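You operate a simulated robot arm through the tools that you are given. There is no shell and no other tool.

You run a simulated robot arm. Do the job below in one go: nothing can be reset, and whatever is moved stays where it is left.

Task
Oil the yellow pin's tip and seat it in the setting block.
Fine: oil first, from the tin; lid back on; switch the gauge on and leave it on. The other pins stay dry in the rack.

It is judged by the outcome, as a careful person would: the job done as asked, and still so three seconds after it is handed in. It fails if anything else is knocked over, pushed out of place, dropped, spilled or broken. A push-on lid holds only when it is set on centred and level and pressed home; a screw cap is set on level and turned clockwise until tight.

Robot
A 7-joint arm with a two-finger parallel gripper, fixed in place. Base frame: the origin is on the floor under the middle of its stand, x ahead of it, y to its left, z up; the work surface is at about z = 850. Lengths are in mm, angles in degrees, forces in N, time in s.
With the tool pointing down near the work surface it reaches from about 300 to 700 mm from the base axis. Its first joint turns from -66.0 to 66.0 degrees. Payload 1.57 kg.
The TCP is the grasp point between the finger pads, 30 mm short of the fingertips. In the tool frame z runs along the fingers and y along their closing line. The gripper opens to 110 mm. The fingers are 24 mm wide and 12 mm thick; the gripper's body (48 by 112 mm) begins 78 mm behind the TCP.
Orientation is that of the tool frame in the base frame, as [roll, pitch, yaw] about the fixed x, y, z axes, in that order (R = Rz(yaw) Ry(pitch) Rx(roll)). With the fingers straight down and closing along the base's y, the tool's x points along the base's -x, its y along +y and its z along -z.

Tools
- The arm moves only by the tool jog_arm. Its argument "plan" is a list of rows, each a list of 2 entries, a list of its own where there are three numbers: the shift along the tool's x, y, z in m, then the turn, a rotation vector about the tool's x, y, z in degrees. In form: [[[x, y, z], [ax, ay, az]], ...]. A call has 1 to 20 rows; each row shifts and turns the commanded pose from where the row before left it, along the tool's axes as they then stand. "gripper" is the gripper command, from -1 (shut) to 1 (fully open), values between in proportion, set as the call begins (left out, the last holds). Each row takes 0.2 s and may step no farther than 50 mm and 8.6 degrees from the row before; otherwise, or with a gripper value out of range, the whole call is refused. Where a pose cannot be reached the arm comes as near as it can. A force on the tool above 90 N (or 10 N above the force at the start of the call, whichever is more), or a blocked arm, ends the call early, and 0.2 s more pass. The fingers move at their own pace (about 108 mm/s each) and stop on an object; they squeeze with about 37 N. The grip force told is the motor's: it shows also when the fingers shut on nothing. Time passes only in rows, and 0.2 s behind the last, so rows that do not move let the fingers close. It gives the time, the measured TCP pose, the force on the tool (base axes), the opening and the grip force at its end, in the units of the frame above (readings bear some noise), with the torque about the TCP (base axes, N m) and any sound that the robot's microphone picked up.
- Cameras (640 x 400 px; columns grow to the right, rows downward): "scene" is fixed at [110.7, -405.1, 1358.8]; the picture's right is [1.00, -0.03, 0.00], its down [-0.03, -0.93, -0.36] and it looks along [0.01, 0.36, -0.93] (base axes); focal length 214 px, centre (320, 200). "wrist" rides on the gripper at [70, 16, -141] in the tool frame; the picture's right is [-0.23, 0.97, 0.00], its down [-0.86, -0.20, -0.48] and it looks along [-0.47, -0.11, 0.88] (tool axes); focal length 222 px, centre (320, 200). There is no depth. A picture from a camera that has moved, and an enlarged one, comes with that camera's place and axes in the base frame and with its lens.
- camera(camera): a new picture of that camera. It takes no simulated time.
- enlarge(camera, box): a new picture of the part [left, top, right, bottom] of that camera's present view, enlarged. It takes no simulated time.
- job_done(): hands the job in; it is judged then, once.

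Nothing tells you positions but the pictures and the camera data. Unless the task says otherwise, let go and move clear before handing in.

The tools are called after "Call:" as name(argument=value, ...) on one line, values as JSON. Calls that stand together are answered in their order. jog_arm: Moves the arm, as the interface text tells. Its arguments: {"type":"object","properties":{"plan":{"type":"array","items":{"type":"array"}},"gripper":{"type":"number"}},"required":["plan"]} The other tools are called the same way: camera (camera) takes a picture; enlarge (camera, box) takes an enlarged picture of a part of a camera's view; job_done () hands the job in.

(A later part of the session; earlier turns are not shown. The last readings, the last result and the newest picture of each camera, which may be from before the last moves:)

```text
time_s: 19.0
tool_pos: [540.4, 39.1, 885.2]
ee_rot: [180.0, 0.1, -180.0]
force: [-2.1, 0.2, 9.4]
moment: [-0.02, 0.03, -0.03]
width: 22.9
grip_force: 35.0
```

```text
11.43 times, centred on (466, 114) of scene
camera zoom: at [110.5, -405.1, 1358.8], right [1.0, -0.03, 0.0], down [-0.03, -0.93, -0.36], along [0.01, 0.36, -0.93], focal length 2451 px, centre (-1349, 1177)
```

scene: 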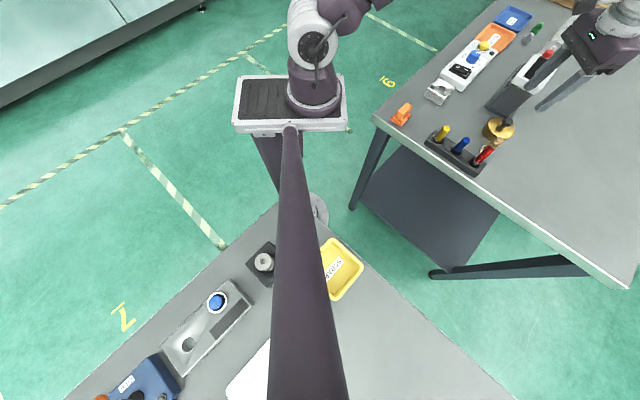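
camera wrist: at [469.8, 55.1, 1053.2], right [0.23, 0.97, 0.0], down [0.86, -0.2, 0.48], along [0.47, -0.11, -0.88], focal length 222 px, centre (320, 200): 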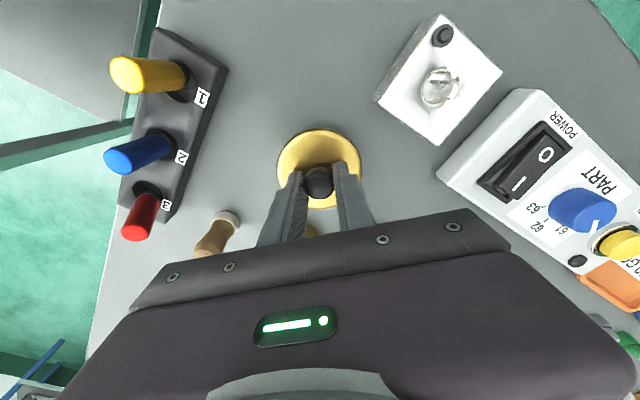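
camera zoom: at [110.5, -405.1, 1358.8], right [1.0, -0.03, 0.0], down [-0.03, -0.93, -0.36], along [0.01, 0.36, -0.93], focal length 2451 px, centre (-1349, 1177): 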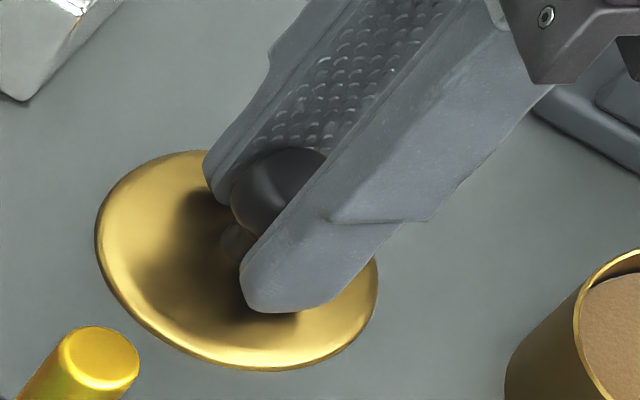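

Contact at TCP z≈885. I'll release the lid here and rise.

Call:
jog_arm(plan=[[[0, 0, 0], [0, 0, 0]], [[0, 0, 0], [0, 0, 0]], [[0, 0, -0.02], [0, 0, 0]], [[0, 0, -0.04], [0, 0, 0]], [[0, 0, -0.04], [0, 0, 0]], [[0, 0, 0], [0, 0, 0]]], gripper=0.0)

Call:
enlarge(camera="scene", box=[440, 80, 520, 150])

Call:
camera(camera="wrist")

```text
time_s: 20.4
tool_pos: [540.9, 39.2, 987.0]
ee_rot: [179.9, 0.0, 180.0]
force: [-0.7, 0.4, 0.5]
moment: [0.02, 0.03, 0.06]
width: 55.1
grip_force: 0.1
```

```text
5.71 times, centred on (480, 115) of scene
camera zoom: at [110.7, -405.1, 1358.8], right [1.0, -0.03, 0.0], down [-0.03, -0.93, -0.36], along [0.01, 0.36, -0.93], focal length 1226 px, centre (-594, 686)
```

zoom: 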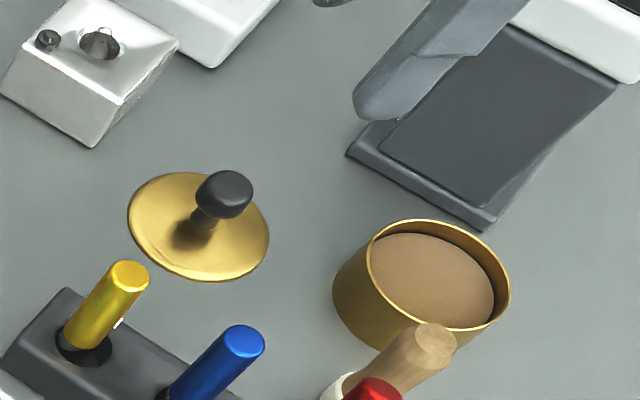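

```text
taken
camera wrist: at [469.9, 55.4, 1127.8], right [0.23, 0.97, 0.0], down [0.86, -0.2, 0.48], along [0.47, -0.11, -0.88], focal length 222 px, centre (320, 200)
```

wrist: 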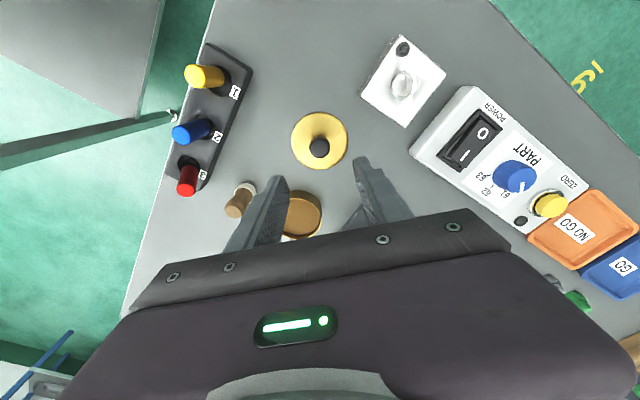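

The lid rests knob-up on the bench. Next, position above the yellow pin at (443.5,-45) and check alignment.

Call:
jog_arm(plan=[[[0.0325, -0.028, 0], [0, 0, 0]], [[0.0325, -0.028, 0], [0, 0, 0]], [[0.0324, -0.0282, 0], [0, 0, 0]], [[0, 0, 0], [0, 0, 0]]], gripper=-0.2)

Call:
enlarge(camera="wrist", box=[250, 90, 390, 230])

Call:
enlarge(camera="scene", box=[420, 60, 530, 180])

```text
time_s: 21.4
tool_pos: [443.6, -44.3, 987.0]
ee_rot: [-179.9, 0.0, -180.0]
force: [-0.3, 0.1, -0.1]
moment: [-0.03, 0.0, 0.01]
width: 44.0
grip_force: 0.0
```

```text
2.86 times, centred on (320, 160) of wrist
camera zoom: at [372.4, -28.1, 1127.1], right [0.23, 0.97, 0.0], down [0.86, -0.2, 0.48], along [0.47, -0.11, -0.88], focal length 635 px, centre (320, 314)
```

zoom: 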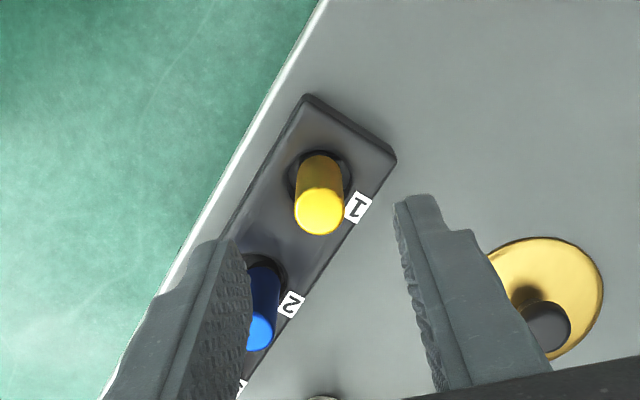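

```text
3.33 times, centred on (475, 120) of scene
camera zoom: at [110.7, -405.1, 1358.8], right [1.0, -0.03, 0.0], down [-0.03, -0.93, -0.36], along [0.01, 0.36, -0.93], focal length 715 px, centre (-197, 467)
```

zoom: 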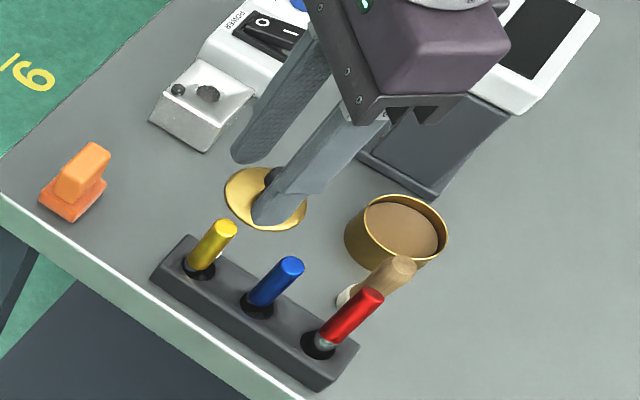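

The pin is centred within ~1 mm. Descending to z≈922 around the handle.

Call:
jog_arm(plan=[[[-0.0009, -0.0009, 0.02], [0, 0, 0]], [[0, 0, 0.02], [0, 0, 0]], [[0, 0, 0.015], [0, 0, 0]], [[0, 0, 0.01], [0, 0, 0]], [[0, 0, 0], [0, 0, 0]]])

Call:
enlarge(camera="wrist", box=[230, 110, 410, 250])

Call:
enlarge(camera="scene", box=[410, 90, 510, 180])

```text
time_s: 22.6
tool_pos: [443.5, -46.1, 920.7]
ee_rot: [180.0, 0.0, -180.0]
force: [0.3, -0.1, -0.4]
moment: [0.02, -0.02, 0.0]
width: 43.7
grip_force: 0.1
```

```text
2.86 times, centred on (320, 180) of wrist
camera zoom: at [373.3, -29.5, 1061.2], right [0.23, 0.97, 0.0], down [0.86, -0.2, 0.48], along [0.47, -0.11, -0.88], focal length 635 px, centre (320, 257)
```

zoom: 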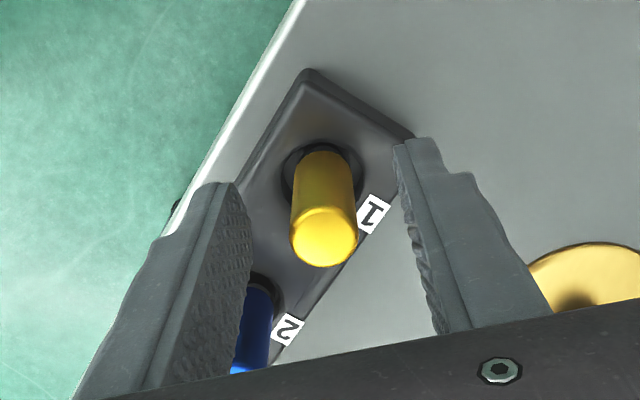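

```text
4.44 times, centred on (460, 135) of scene
camera zoom: at [110.8, -405.1, 1358.8], right [1.0, -0.03, 0.0], down [-0.03, -0.93, -0.36], along [0.01, 0.36, -0.93], focal length 953 px, centre (-302, 489)
```

zoom: 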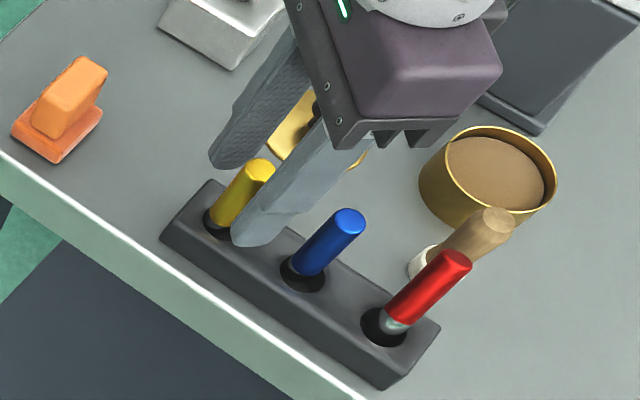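

The handle is between the pads, clear of the blue pin. Closing on it.

Call:
jog_arm(plan=[[[0, 0, 0], [0, 0, 0]], [[0, 0, 0], [0, 0, 0]], [[0, 0, 0], [0, 0, 0]]], gripper=-1)

Call:
enlarge(camera="wrist", box=[230, 110, 410, 250])

```text
time_s: 23.4
tool_pos: [444.2, -45.4, 920.7]
ee_rot: [-180.0, -0.1, -180.0]
force: [0.0, 0.0, 0.5]
moment: [0.02, -0.01, 0.03]
width: 16.2
grip_force: 31.6
```

```text
2.86 times, centred on (320, 180) of wrist
camera zoom: at [373.3, -29.5, 1061.3], right [0.23, 0.97, 0.0], down [0.86, -0.2, 0.48], along [0.47, -0.11, -0.88], focal length 635 px, centre (320, 257)
```

zoom: 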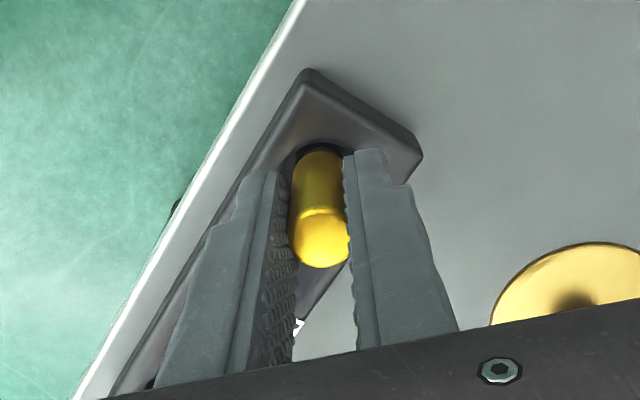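

Handle gripped at 16.2 mm. Lifting straight up.

Call:
jog_arm(plan=[[[0, 0, -0.005], [0, 0, 0]], [[0, 0, -0.01], [0, 0, 0]], [[0, 0, -0.02], [0, 0, 0]], [[0, 0, -0.03], [0, 0, 0]], [[0, 0, -0.03], [0, 0, 0]], [[0, 0, 0], [0, 0, 0]]])

Call:
enlarge(camera="scene", box=[410, 70, 530, 180])

Call:
camera(camera="wrist")

Call:
enlarge(camera="wrist", box=[250, 100, 390, 220])

```text
time_s: 24.8
tool_pos: [444.8, -46.0, 1016.5]
ee_rot: [180.0, -0.1, -179.9]
force: [1.2, -0.8, -1.1]
moment: [-0.03, 0.0, 0.0]
width: 16.4
grip_force: 32.0
```

```text
3.64 times, centred on (470, 125) of scene
camera zoom: at [110.7, -405.1, 1358.8], right [1.0, -0.03, 0.0], down [-0.03, -0.93, -0.36], along [0.01, 0.36, -0.93], focal length 780 px, centre (-226, 473)
```

zoom: 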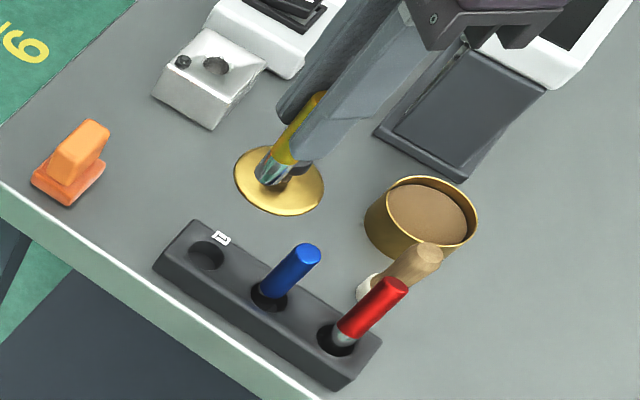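

```text
taken
camera wrist: at [373.9, -29.7, 1157.6], right [0.23, 0.97, 0.0], down [0.86, -0.2, 0.48], along [0.47, -0.11, -0.88], focal length 222 px, centre (320, 200)
```

wrist: 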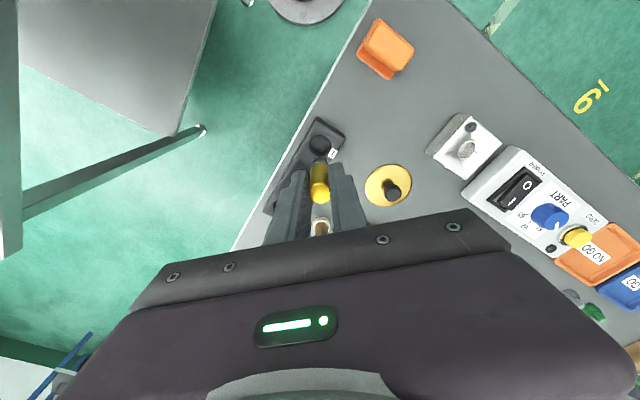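

```text
3.33 times, centred on (320, 160) of wrist
camera zoom: at [373.9, -29.7, 1157.6], right [0.23, 0.97, 0.0], down [0.86, -0.2, 0.48], along [0.47, -0.11, -0.88], focal length 740 px, centre (320, 333)
```

zoom: 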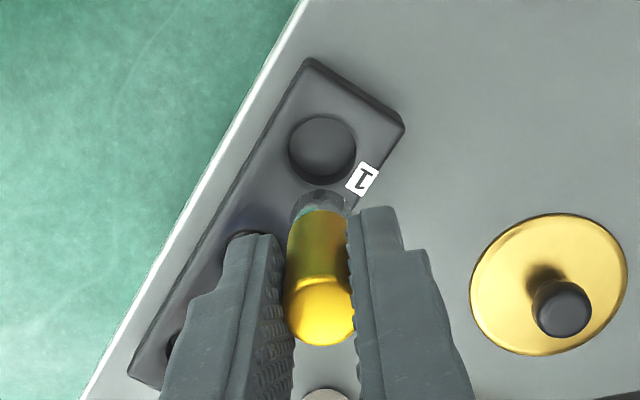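

The yellow pin is out of the rack. I'll zoom in to see the length of its steel tip.

Call:
enlarge(camera="scene", box=[470, 85, 510, 125])

Call:
enlarge(camera="scene", box=[430, 110, 460, 150])

```text
10.00 times, centred on (490, 105) of scene
camera zoom: at [110.7, -405.1, 1358.8], right [1.0, -0.03, 0.0], down [-0.03, -0.93, -0.36], along [0.01, 0.36, -0.93], focal length 2145 px, centre (-1380, 1150)
```

zoom: 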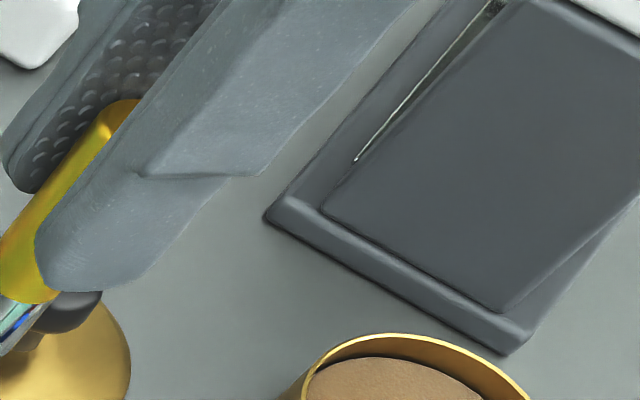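

```text
10.00 times, centred on (445, 130) of scene
camera zoom: at [110.7, -405.1, 1358.8], right [1.0, -0.03, 0.0], down [-0.03, -0.93, -0.36], along [0.01, 0.36, -0.93], focal length 2145 px, centre (-930, 900)
```

zoom: 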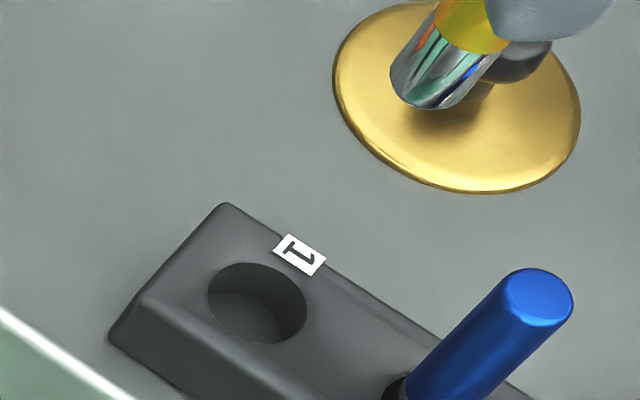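

The pin's tip is about 64 mm below the TCP (chrome tip ≈13 mm long). I'll carry it over the tin at (629,-13.5), well above everything.

Call:
jog_arm(plan=[[[-0.0461, 0.008, 0], [0, 0, 0]], [[-0.0461, 0.008, 0], [0, 0, 0]], [[-0.0461, 0.008, 0], [0, 0, 0]], [[-0.0461, 0.008, 0], [0, 0, 0]], [[0, 0, 0.03], [0, 0, 0]], [[0, 0, 0.02], [0, 0, 0]], [[0, 0, 0], [0, 0, 0]]])

Call:
enlarge(camera="scene", box=[460, 70, 560, 160])

Call:
enlarge(camera="wrist", box=[230, 90, 410, 230])

```text
time_s: 26.4
tool_pos: [628.0, -14.4, 964.4]
ee_rot: [179.9, 0.0, 179.9]
force: [0.2, -0.4, -0.8]
moment: [-0.01, 0.01, -0.01]
width: 16.2
grip_force: 31.9
```

```text
4.44 times, centred on (510, 115) of scene
camera zoom: at [110.8, -405.1, 1358.8], right [1.0, -0.03, 0.0], down [-0.03, -0.93, -0.36], along [0.01, 0.36, -0.93], focal length 953 px, centre (-524, 578)
```

zoom: 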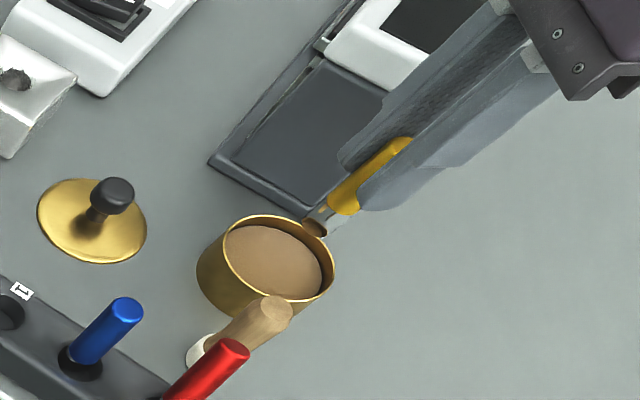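

```text
2.86 times, centred on (320, 160) of wrist
camera zoom: at [557.7, 2.8, 1105.6], right [0.23, 0.97, 0.0], down [0.86, -0.2, 0.48], along [0.47, -0.11, -0.88], focal length 635 px, centre (320, 314)
```

zoom: 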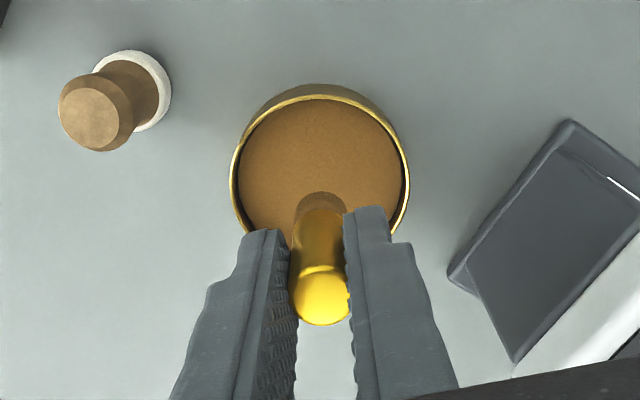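

The tip is over the middle of the tin. Lowering to just above the oil, then in small steps.

Call:
jog_arm(plan=[[[0, 0, 0.015], [0, 0, 0]], [[0, 0, 0.01], [0, 0, 0]], [[0, 0, 0.004], [0, 0, 0]], [[0, 0, 0.003], [0, 0, 0]], [[0, 0, 0], [0, 0, 0]]])

Call:
enlarge(camera="scene", box=[480, 85, 540, 145])

Call:
enlarge(camera="wrist", box=[260, 100, 380, 220])

```text
time_s: 27.6
tool_pos: [627.2, -14.5, 933.1]
ee_rot: [180.0, 0.1, 179.9]
force: [-0.6, 0.9, -0.3]
moment: [-0.01, -0.02, -0.03]
width: 16.5
grip_force: 32.5
```

```text
6.67 times, centred on (510, 115) of scene
camera zoom: at [110.8, -405.1, 1358.8], right [1.0, -0.03, 0.0], down [-0.03, -0.93, -0.36], along [0.01, 0.36, -0.93], focal length 1430 px, centre (-947, 767)
```

zoom: 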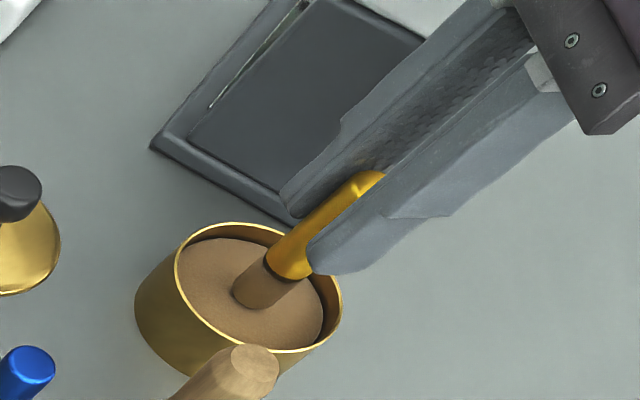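

```text
3.33 times, centred on (320, 160) of wrist
camera zoom: at [557.6, 2.3, 1074.1], right [0.23, 0.97, 0.0], down [0.86, -0.2, 0.48], along [0.47, -0.11, -0.88], focal length 740 px, centre (320, 333)
```

zoom: 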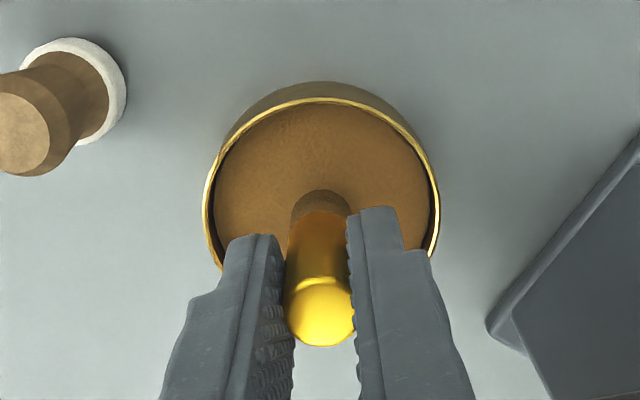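

The tip is very near the oiled pad; continuing in small steps until slight contact.

Call:
jog_arm(plan=[[[0, 0, 0.002], [0, 0, 0]], [[0, 0, 0.002], [0, 0, 0]], [[0, 0, 0], [0, 0, 0]]])

Call:
enlarge(camera="scene", box=[490, 100, 530, 140])

```text
time_s: 28.4
tool_pos: [628.4, -13.9, 931.0]
ee_rot: [-180.0, 0.2, -179.9]
force: [-4.6, 1.8, 25.4]
moment: [0.04, 0.2, 0.0]
width: 16.7
grip_force: 31.4
```

```text
10.00 times, centred on (510, 120) of scene
camera zoom: at [110.2, -405.0, 1358.8], right [1.0, -0.03, 0.0], down [-0.03, -0.93, -0.36], along [0.01, 0.36, -0.93], focal length 2145 px, centre (-1580, 1000)
```

zoom: 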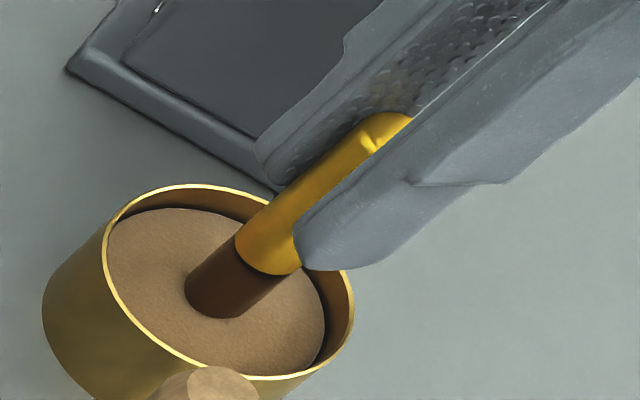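

The tip presses on the oiled pad (≈25 N) and looks darker already. I'll dwell briefly, then lift and inspect.

Call:
jog_arm(plan=[[[0, 0, 0], [0, 0, 0]], [[0, 0, 0], [0, 0, 0]], [[0, 0, 0], [0, 0, 0]], [[0, 0, -0.003], [0, 0, 0]], [[0, 0, -0.005], [0, 0, 0]], [[0, 0, -0.02], [0, 0, 0]], [[0, 0, -0.03], [0, 0, 0]], [[0, 0, -0.03], [0, 0, 0]], [[0, 0, 0], [0, 0, 0]]])

Call:
enlarge(camera="scene", box=[480, 60, 560, 140])

Call:
enlarge(camera="wrist", box=[230, 90, 410, 230])

```text
time_s: 30.4
tool_pos: [628.0, -14.1, 1018.2]
ee_rot: [-180.0, -0.1, -180.0]
force: [0.2, 0.7, -1.0]
moment: [0.0, 0.02, 0.0]
width: 16.6
grip_force: 31.3
```

```text
5.00 times, centred on (520, 100) of scene
camera zoom: at [110.8, -405.1, 1358.8], right [1.0, -0.03, 0.0], down [-0.03, -0.93, -0.36], along [0.01, 0.36, -0.93], focal length 1072 px, centre (-680, 700)
```

zoom: 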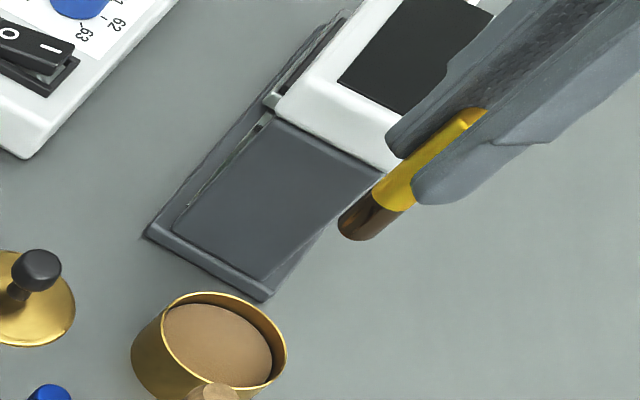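

```text
2.86 times, centred on (320, 160) of wrist
camera zoom: at [557.7, 2.4, 1158.0], right [0.23, 0.97, 0.0], down [0.86, -0.2, 0.48], along [0.47, -0.11, -0.88], focal length 635 px, centre (320, 314)
```

zoom: 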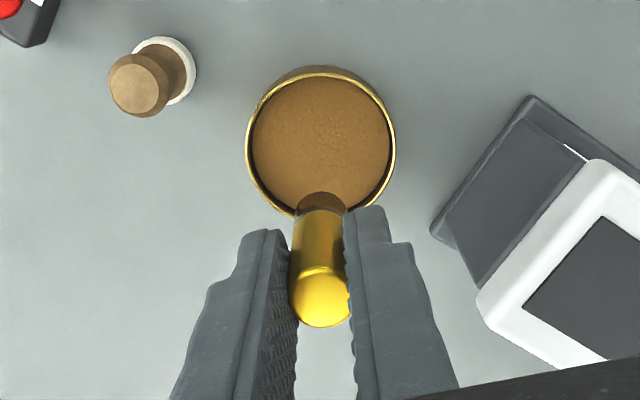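

The tip now looks oiled (brown film). Next, carry the pin over the setting block hole at about (494.6,134).

Call:
jog_arm(plan=[[[0.0267, 0.0296, 0], [0, 0, 0]], [[0.0267, 0.0296, 0], [0, 0, 0]], [[0.0267, 0.0296, 0], [0, 0, 0]], [[0.0267, 0.0296, 0], [0, 0, 0]], [[0.0267, 0.0296, 0], [0, 0, 0]], [[0, 0, 0], [0, 0, 0]]])

Call:
enlarge(camera="wrist", box=[250, 100, 390, 220])

Call:
enlarge(camera="scene", box=[420, 40, 510, 120])

```text
time_s: 31.8
tool_pos: [493.1, 134.1, 1017.5]
ee_rot: [180.0, -0.1, 180.0]
force: [-0.3, -0.1, -0.9]
moment: [-0.03, 0.0, 0.01]
width: 16.4
grip_force: 32.0
```

```text
3.33 times, centred on (320, 160) of wrist
camera zoom: at [423.5, 149.9, 1157.9], right [0.23, 0.97, 0.0], down [0.86, -0.2, 0.48], along [0.47, -0.11, -0.88], focal length 740 px, centre (320, 333)
```

zoom: 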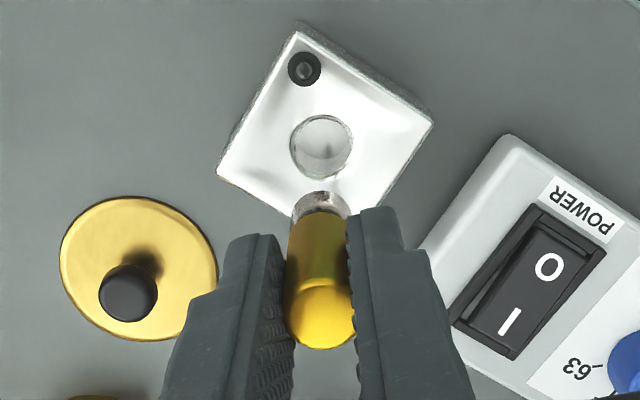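

```text
5.00 times, centred on (465, 80) of scene
camera zoom: at [110.8, -405.1, 1358.8], right [1.0, -0.03, 0.0], down [-0.03, -0.93, -0.36], along [0.01, 0.36, -0.93], focal length 1072 px, centre (-405, 800)
```

zoom: 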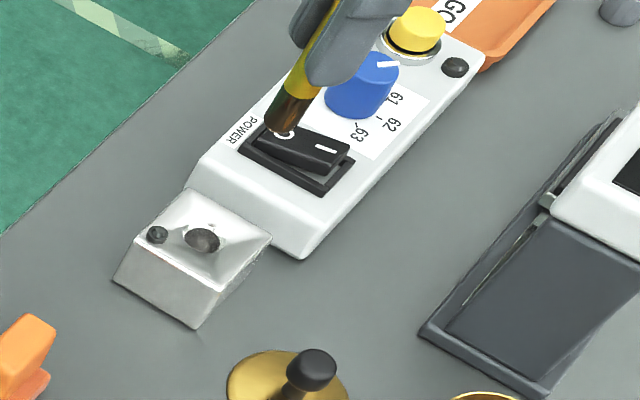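

The hole is about 1 mm ahead of the TCP axis. I'll correct and lower to just above the block, then check again.

Call:
jog_arm(plan=[[[-0.0008, 0, 0.02], [0, 0, 0]], [[0, 0, 0.025], [0, 0, 0]], [[0, 0, 0.015], [0, 0, 0]], [[0, 0, 0.005], [0, 0, 0]], [[0, 0, 0], [0, 0, 0]]])

Call:
enlarge(camera="wrist", box=[260, 110, 380, 220])

Call:
enlarge(camera="scene", box=[425, 55, 485, 115])

```text
time_s: 33.0
tool_pos: [496.6, 133.7, 951.4]
ee_rot: [-180.0, 0.0, 179.9]
force: [-0.3, -0.6, -0.1]
moment: [-0.01, -0.01, 0.0]
width: 16.6
grip_force: 31.7
```

```text
3.64 times, centred on (320, 165) of wrist
camera zoom: at [425.2, 150.2, 1093.0], right [0.23, 0.97, 0.0], down [0.86, -0.2, 0.48], along [0.47, -0.11, -0.88], focal length 808 px, centre (320, 327)
```

zoom: 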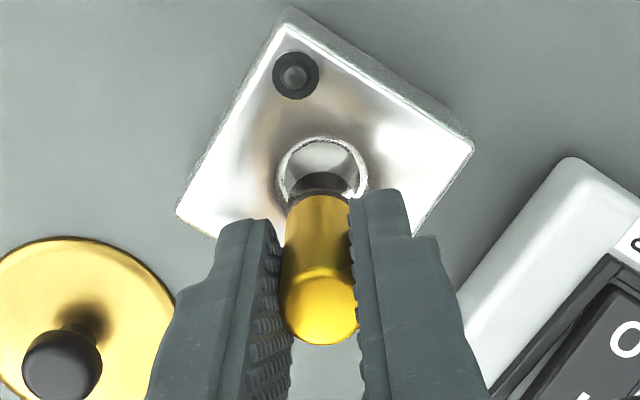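

```text
6.67 times, centred on (455, 85) of scene
camera zoom: at [110.8, -405.1, 1358.8], right [1.0, -0.03, 0.0], down [-0.03, -0.93, -0.36], along [0.01, 0.36, -0.93], focal length 1430 px, centre (-580, 967)
```

zoom: 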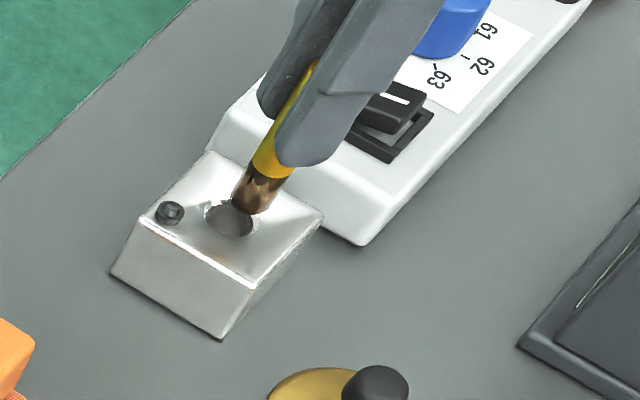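

I'll zoom in more on the tip and hole to fine-tune the alignment.

Call:
enlarge(camera="wrist", box=[295, 140, 350, 200])

Call:
enlarge(camera="scene", box=[440, 68, 475, 98])

```text
6.67 times, centred on (322, 170) of wrist
camera zoom: at [425.2, 150.2, 1093.0], right [0.23, 0.97, 0.0], down [0.86, -0.2, 0.48], along [0.47, -0.11, -0.88], focal length 1481 px, centre (303, 400)
```

zoom: 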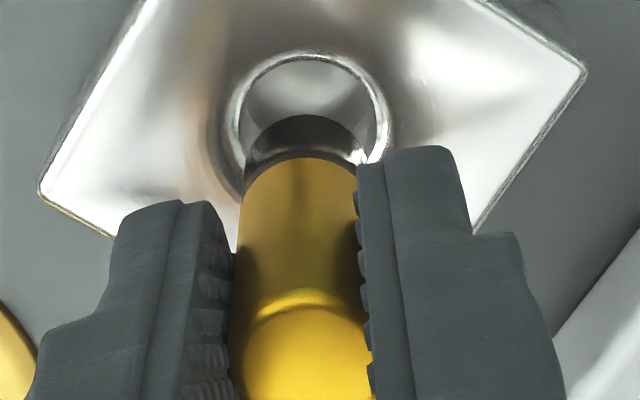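

```text
13.33 times, centred on (458, 83) of scene
camera zoom: at [110.8, -405.1, 1358.8], right [1.0, -0.03, 0.0], down [-0.03, -0.93, -0.36], along [0.01, 0.36, -0.93], focal length 2860 px, centre (-1513, 1760)
```

zoom: 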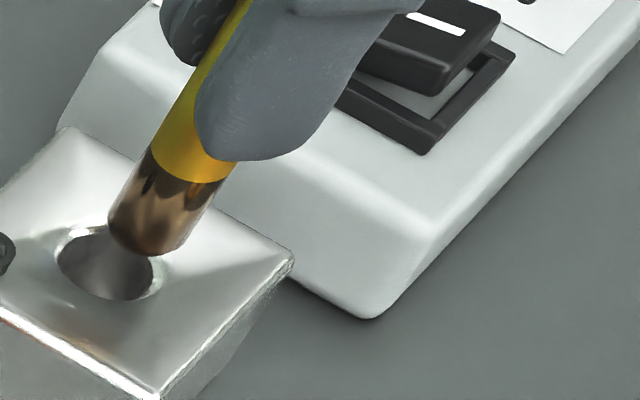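

Wrist and scene both suggest the hole is slightly toward -x and +y of the tip. I'll shift by (-1.5,+1.0) mm, lower a bit, and compare again.

Call:
jog_arm(plan=[[[0.0015, 0.001, 0], [0, 0, 0]], [[0, 0, 0.004], [0, 0, 0]], [[0, 0, 0.003], [0, 0, 0]], [[0, 0, 0], [0, 0, 0]]])

Call:
enlarge(camera="wrist", box=[295, 140, 350, 200])

Call:
enlarge(camera="scene", box=[440, 68, 475, 98])

```text
time_s: 34.0
tool_pos: [493.3, 134.5, 946.5]
ee_rot: [180.0, 0.0, 179.9]
force: [0.6, 0.1, -0.5]
moment: [-0.05, -0.01, 0.03]
width: 16.6
grip_force: 32.2
```

```text
6.67 times, centred on (322, 170) of wrist
camera zoom: at [423.3, 151.4, 1086.1], right [0.23, 0.97, 0.0], down [0.86, -0.2, 0.48], along [0.47, -0.11, -0.88], focal length 1481 px, centre (303, 400)
```

zoom: 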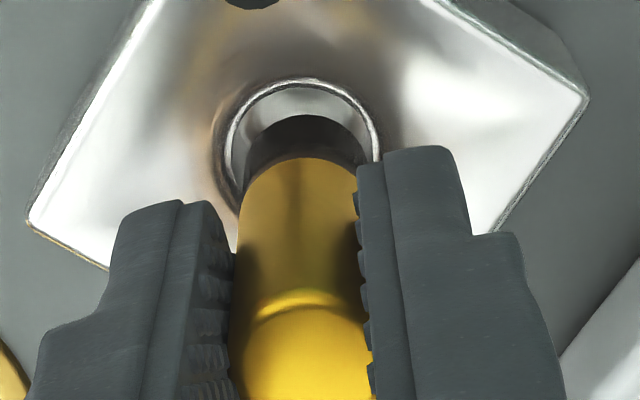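

```text
13.33 times, centred on (458, 83) of scene
camera zoom: at [110.8, -405.1, 1358.8], right [1.0, -0.03, 0.0], down [-0.03, -0.93, -0.36], along [0.01, 0.36, -0.93], focal length 2860 px, centre (-1513, 1760)
```

zoom: 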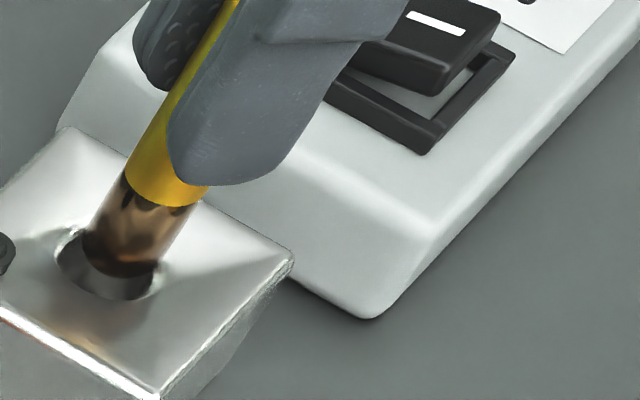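

Tip and hole look nearly concentric now. A 0.4 mm trim in y, then lower gently into the hole watching force.

Call:
jog_arm(plan=[[[0, -0.0004, 0.002], [0, 0, 0]], [[0, 0, 0.002], [0, 0, 0]], [[0, 0, 0.002], [0, 0, 0]], [[0, 0, 0.002], [0, 0, 0]], [[0, 0, 0], [0, 0, 0]]])

Call:
enlarge(camera="wrist", box=[295, 140, 350, 200])

Call:
enlarge(camera="scene", box=[440, 68, 475, 98])

```text
time_s: 35.2
tool_pos: [494.4, 134.7, 936.3]
ee_rot: [-179.9, 0.0, 180.0]
force: [0.3, -0.6, -0.8]
moment: [0.0, -0.03, 0.01]
width: 16.4
grip_force: 31.5
```

```text
6.67 times, centred on (322, 170) of wrist
camera zoom: at [423.3, 151.0, 1078.0], right [0.23, 0.97, 0.0], down [0.86, -0.2, 0.48], along [0.47, -0.11, -0.88], focal length 1481 px, centre (303, 400)
```

zoom: 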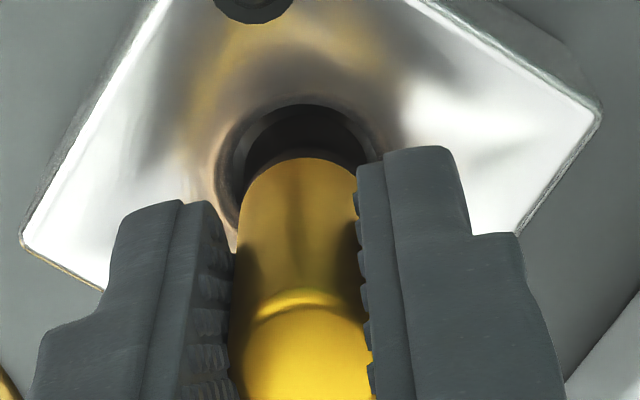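

```text
13.33 times, centred on (458, 83) of scene
camera zoom: at [110.8, -405.1, 1358.8], right [1.0, -0.03, 0.0], down [-0.03, -0.93, -0.36], along [0.01, 0.36, -0.93], focal length 2860 px, centre (-1513, 1760)
```

zoom: 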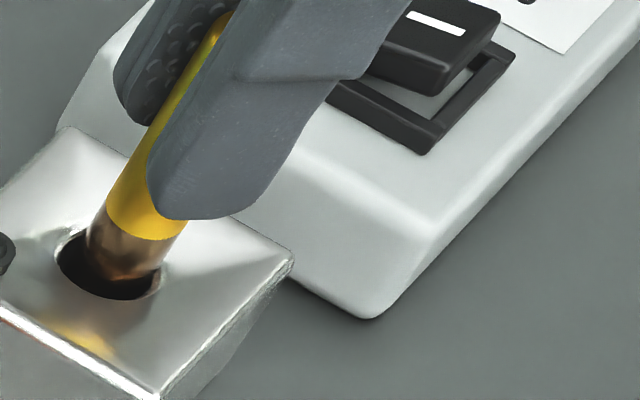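

The tip has entered the hole with no side force. Continuing down in 2 mm steps.

Call:
jog_arm(plan=[[[0, 0, 0.002], [0, 0, 0]], [[0, 0, 0.002], [0, 0, 0]], [[0, 0, 0.002], [0, 0, 0]], [[0, 0, 0], [0, 0, 0]]])

Call:
enlarge(camera="wrist", box=[295, 140, 350, 200])

Call:
enlarge(camera="scene", box=[440, 68, 475, 98])

```text
time_s: 36.2
tool_pos: [494.4, 135.0, 931.3]
ee_rot: [-179.9, 0.0, -180.0]
force: [-0.1, 0.6, -1.2]
moment: [0.0, 0.02, 0.0]
width: 16.4
grip_force: 31.7
```

```text
6.67 times, centred on (322, 170) of wrist
camera zoom: at [423.6, 150.9, 1072.0], right [0.23, 0.97, 0.0], down [0.86, -0.2, 0.48], along [0.47, -0.11, -0.88], focal length 1481 px, centre (303, 400)
```

zoom: 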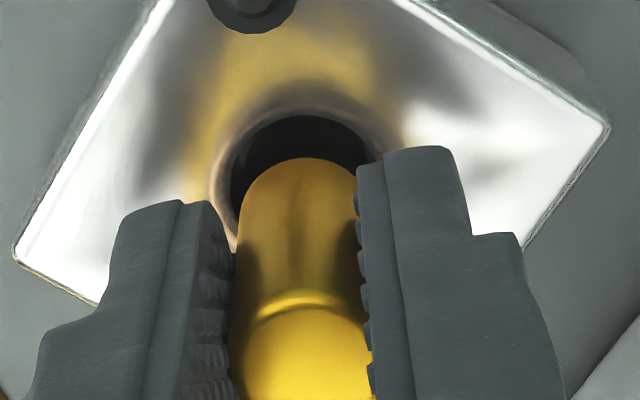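

```text
13.33 times, centred on (458, 83) of scene
camera zoom: at [110.8, -405.1, 1358.8], right [1.0, -0.03, 0.0], down [-0.03, -0.93, -0.36], along [0.01, 0.36, -0.93], focal length 2860 px, centre (-1513, 1760)
```

zoom: 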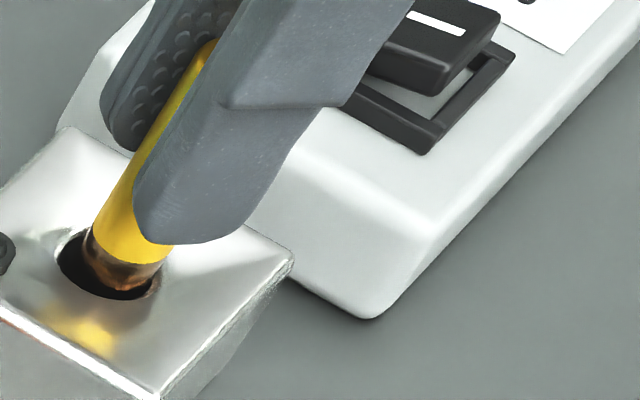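

Well centred. Continuing down.

Call:
jog_arm(plan=[[[0, 0, 0.002], [0, 0, 0]], [[0, 0, 0.002], [0, 0, 0]], [[0, 0, 0.002], [0, 0, 0]], [[0, 0, 0], [0, 0, 0]]])

Call:
enlarge(camera="scene", box=[440, 68, 475, 98])

```text
time_s: 37.2
tool_pos: [494.2, 133.8, 924.6]
ee_rot: [179.9, 0.1, 180.0]
force: [-0.5, 0.9, -0.7]
moment: [-0.01, 0.03, 0.01]
width: 16.1
grip_force: 32.2
```

```text
13.33 times, centred on (458, 83) of scene
camera zoom: at [110.8, -405.1, 1358.8], right [1.0, -0.03, 0.0], down [-0.03, -0.93, -0.36], along [0.01, 0.36, -0.93], focal length 2860 px, centre (-1513, 1760)
```

zoom: 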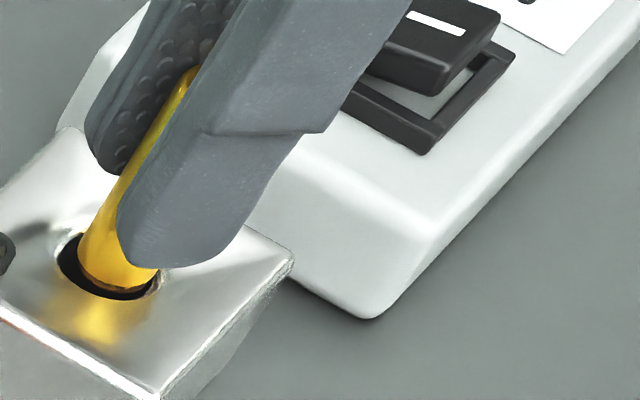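

Call:
jog_arm(plan=[[[0, 0, 0.002], [0, 0, 0]], [[0, 0, 0.0015], [0, 0, 0]], [[0, 0, 0], [0, 0, 0]]])

Call:
enlarge(camera="scene", box=[440, 68, 475, 98])

Call:
enlarge(camera="wrist", box=[285, 130, 355, 200])

```text
time_s: 38.0
tool_pos: [493.6, 134.4, 921.5]
ee_rot: [-179.9, 0.0, -179.9]
force: [-0.5, -1.1, -1.2]
moment: [-0.01, -0.01, -0.01]
width: 16.5
grip_force: 31.2
```

```text
13.33 times, centred on (458, 83) of scene
camera zoom: at [110.8, -405.1, 1358.8], right [1.0, -0.03, 0.0], down [-0.03, -0.93, -0.36], along [0.01, 0.36, -0.93], focal length 2860 px, centre (-1513, 1760)
```

zoom: 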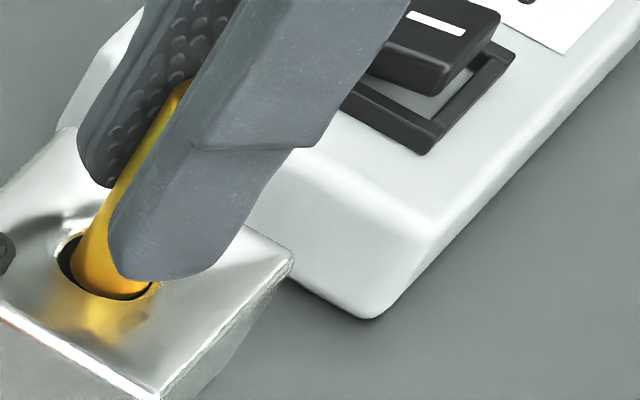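

```text
5.71 times, centred on (320, 165) of wrist
camera zoom: at [423.4, 150.9, 1062.5], right [0.23, 0.97, 0.0], down [0.86, -0.2, 0.48], along [0.47, -0.11, -0.88], focal length 1269 px, centre (320, 400)
```

zoom: 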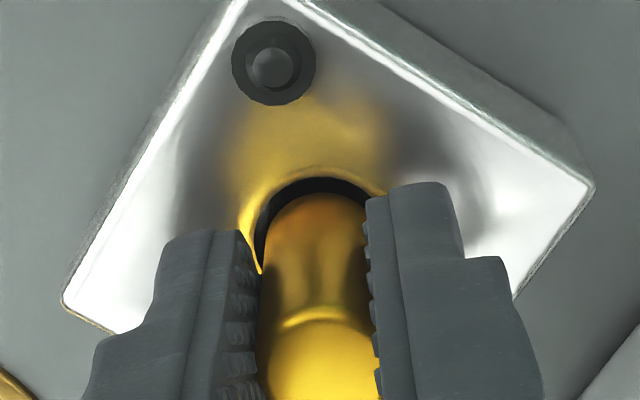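

Still free. Continuing down in small steps, keeping fingertips above the block top.

Call:
jog_arm(plan=[[[0, 0, 0.0015], [0, 0, 0]], [[0, 0, 0.0015], [0, 0, 0]], [[0, 0, 0], [0, 0, 0]]])

Call:
enlarge(camera="scene", box=[440, 68, 475, 98])

```text
time_s: 38.8
tool_pos: [494.5, 133.3, 918.8]
ee_rot: [-180.0, 0.1, 180.0]
force: [-1.6, -2.1, 25.4]
moment: [-0.08, 0.01, -0.01]
width: 16.6
grip_force: 31.7
```

```text
13.33 times, centred on (458, 83) of scene
camera zoom: at [110.3, -405.2, 1358.8], right [1.0, -0.03, 0.0], down [-0.03, -0.93, -0.36], along [0.01, 0.36, -0.93], focal length 2860 px, centre (-1513, 1760)
```

zoom: 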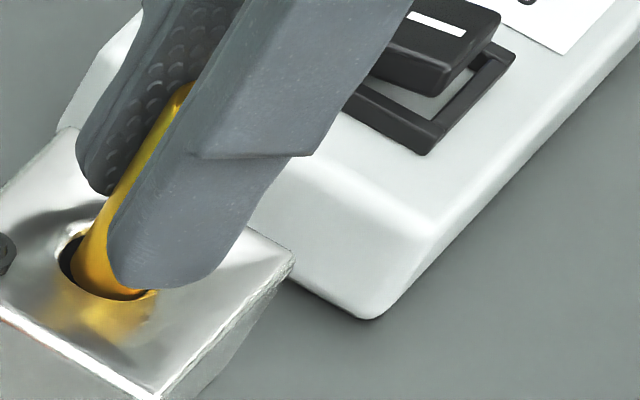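

The pin bottomed in the hole (≈25 N up). I'll release it and rise straight up.

Call:
jog_arm(plan=[[[0, 0, 0], [0, 0, 0]], [[0, 0, 0], [0, 0, 0]], [[0, 0, -0.01], [0, 0, 0]], [[0, 0, -0.03], [0, 0, 0]], [[0, 0, -0.04], [0, 0, 0]], [[0, 0, -0.04], [0, 0, 0]], [[0, 0, 0], [0, 0, 0]]], gripper=-0.3)

Call:
enlarge(camera="scene", box=[425, 50, 495, 110])

Call:
enlarge(camera="wrist", box=[250, 90, 390, 210])

```text
time_s: 40.4
tool_pos: [494.3, 134.3, 1039.2]
ee_rot: [-179.9, -0.1, 179.9]
force: [-0.5, 0.3, 0.8]
moment: [-0.01, 0.02, 0.0]
width: 38.8
grip_force: 0.1
```

```text
6.67 times, centred on (460, 80) of scene
camera zoom: at [110.7, -405.1, 1358.8], right [1.0, -0.03, 0.0], down [-0.03, -0.93, -0.36], along [0.01, 0.36, -0.93], focal length 1430 px, centre (-613, 1000)
```

zoom: 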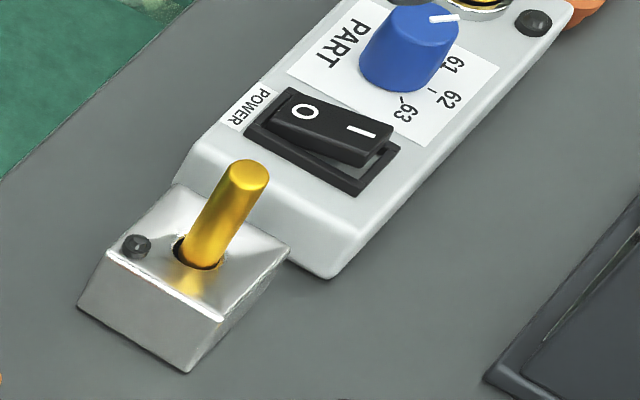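

```text
3.33 times, centred on (320, 150) of wrist
camera zoom: at [423.6, 150.6, 1181.0], right [0.23, 0.97, 0.0], down [0.86, -0.2, 0.48], along [0.47, -0.11, -0.88], focal length 740 px, centre (320, 367)
```

zoom: 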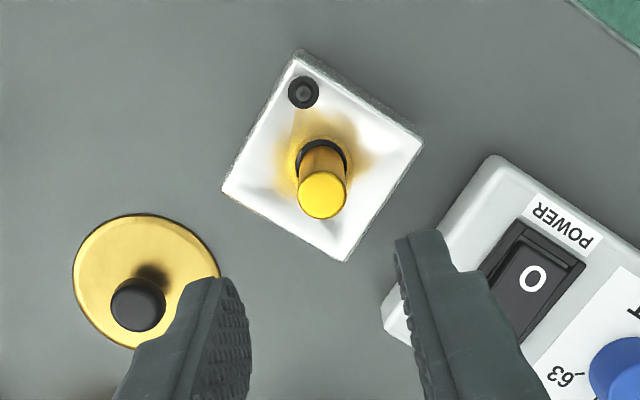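

The yellow pin stands upright in the setting block. Now back to the lid; I'll go above it with fingers opened to 55 mm.

Call:
jog_arm(plan=[[[-0.0154, -0.0318, 0], [0, 0, 0]], [[-0.0154, -0.0318, 0], [0, 0, 0]], [[-0.0155, -0.0319, 0], [0, 0, 0]], [[0, 0, 0.04], [0, 0, 0]], [[0, 0, 0.04], [0, 0, 0]], [[0, 0, 0], [0, 0, 0]]], gripper=0.0)

Call:
enlarge(camera="wrist", box=[230, 90, 410, 230])

Call:
enlarge(camera="scene", box=[420, 40, 540, 150])

```text
time_s: 41.8
tool_pos: [540.5, 38.3, 959.2]
ee_rot: [-180.0, 0.0, -180.0]
force: [0.3, -0.4, 0.0]
moment: [0.01, 0.03, -0.01]
width: 54.8
grip_force: 0.1
```

```text
2.86 times, centred on (320, 160) of wrist
camera zoom: at [469.7, 54.8, 1099.8], right [0.23, 0.97, 0.0], down [0.86, -0.2, 0.48], along [0.47, -0.11, -0.88], focal length 635 px, centre (320, 314)
```

zoom: 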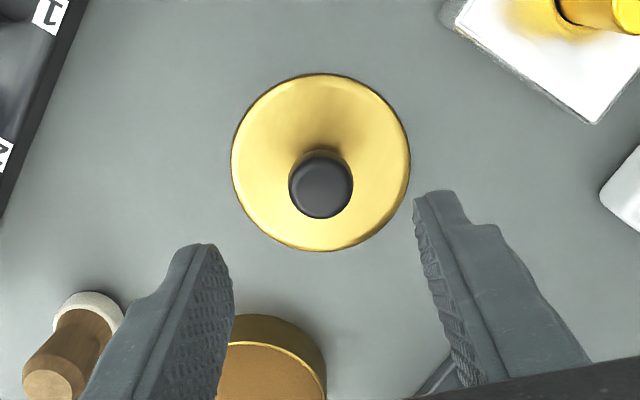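

```text
3.64 times, centred on (480, 95) of scene
camera zoom: at [110.7, -405.1, 1358.8], right [1.0, -0.03, 0.0], down [-0.03, -0.93, -0.36], along [0.01, 0.36, -0.93], focal length 780 px, centre (-262, 582)
```

zoom: 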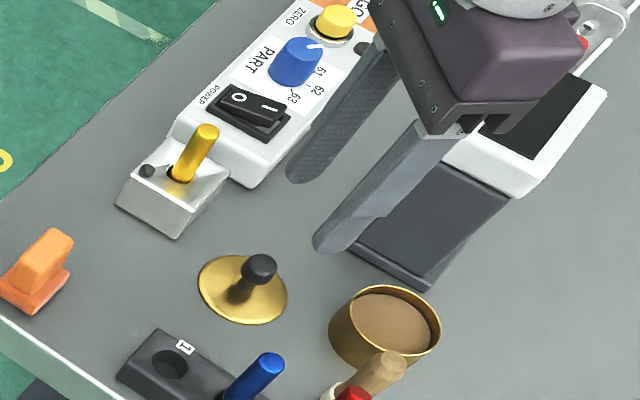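

Aligned over the knob. Descending to the release height and gripping again.

Call:
jog_arm(plan=[[[0, 0, 0.03], [0, 0, 0]], [[0, 0, 0.025], [0, 0, 0]], [[0, 0, 0.013], [0, 0, 0]], [[0, 0, 0.005], [0, 0, 0]], [[0, 0, 0], [0, 0, 0]]])

Call:
enlarge(camera="wrist", box=[230, 110, 410, 250])

```text
time_s: 43.0
tool_pos: [540.3, 39.6, 886.1]
ee_rot: [180.0, 0.0, 180.0]
force: [0.5, 0.1, 0.3]
moment: [-0.02, -0.02, -0.03]
width: 55.0
grip_force: 0.0
```

```text
2.86 times, centred on (320, 180) of wrist
camera zoom: at [469.5, 55.6, 1026.8], right [0.23, 0.97, 0.0], down [0.86, -0.2, 0.48], along [0.47, -0.11, -0.88], focal length 635 px, centre (320, 257)
```

zoom: 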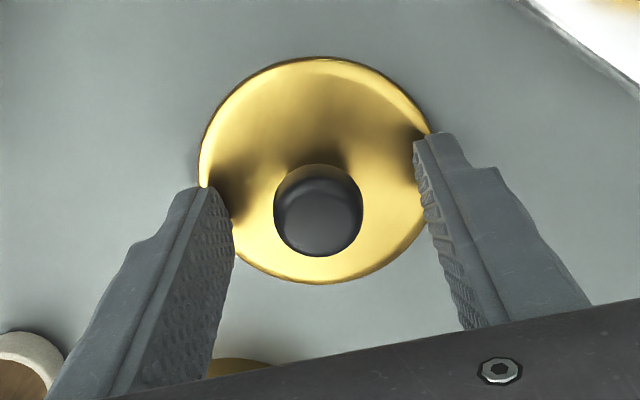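

Call:
jog_arm(plan=[[[0, 0, 0], [0, 0, 0]], [[0, 0, 0], [0, 0, 0]], [[0, 0, 0], [0, 0, 0]]], gripper=-1)

Call:
enlarge(camera="wrist", box=[230, 110, 410, 250])

```text
time_s: 43.8
tool_pos: [540.7, 39.8, 887.1]
ee_rot: [-179.9, 0.0, -179.9]
force: [-0.6, -0.1, 0.4]
moment: [-0.01, 0.0, 0.02]
width: 22.8
grip_force: 35.7
```

```text
2.86 times, centred on (320, 180) of wrist
camera zoom: at [469.5, 55.6, 1027.0], right [0.23, 0.97, 0.0], down [0.86, -0.2, 0.48], along [0.47, -0.11, -0.88], focal length 635 px, centre (320, 257)
```

zoom: 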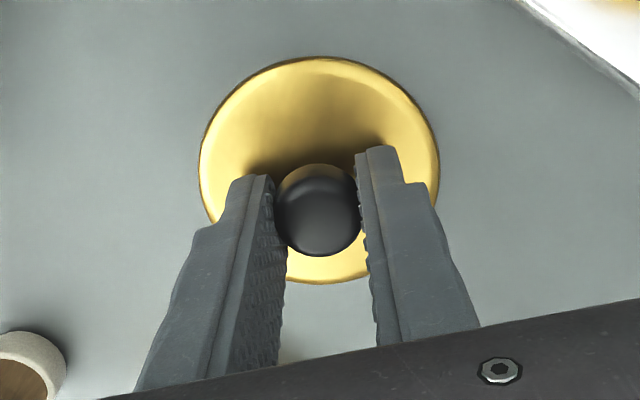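

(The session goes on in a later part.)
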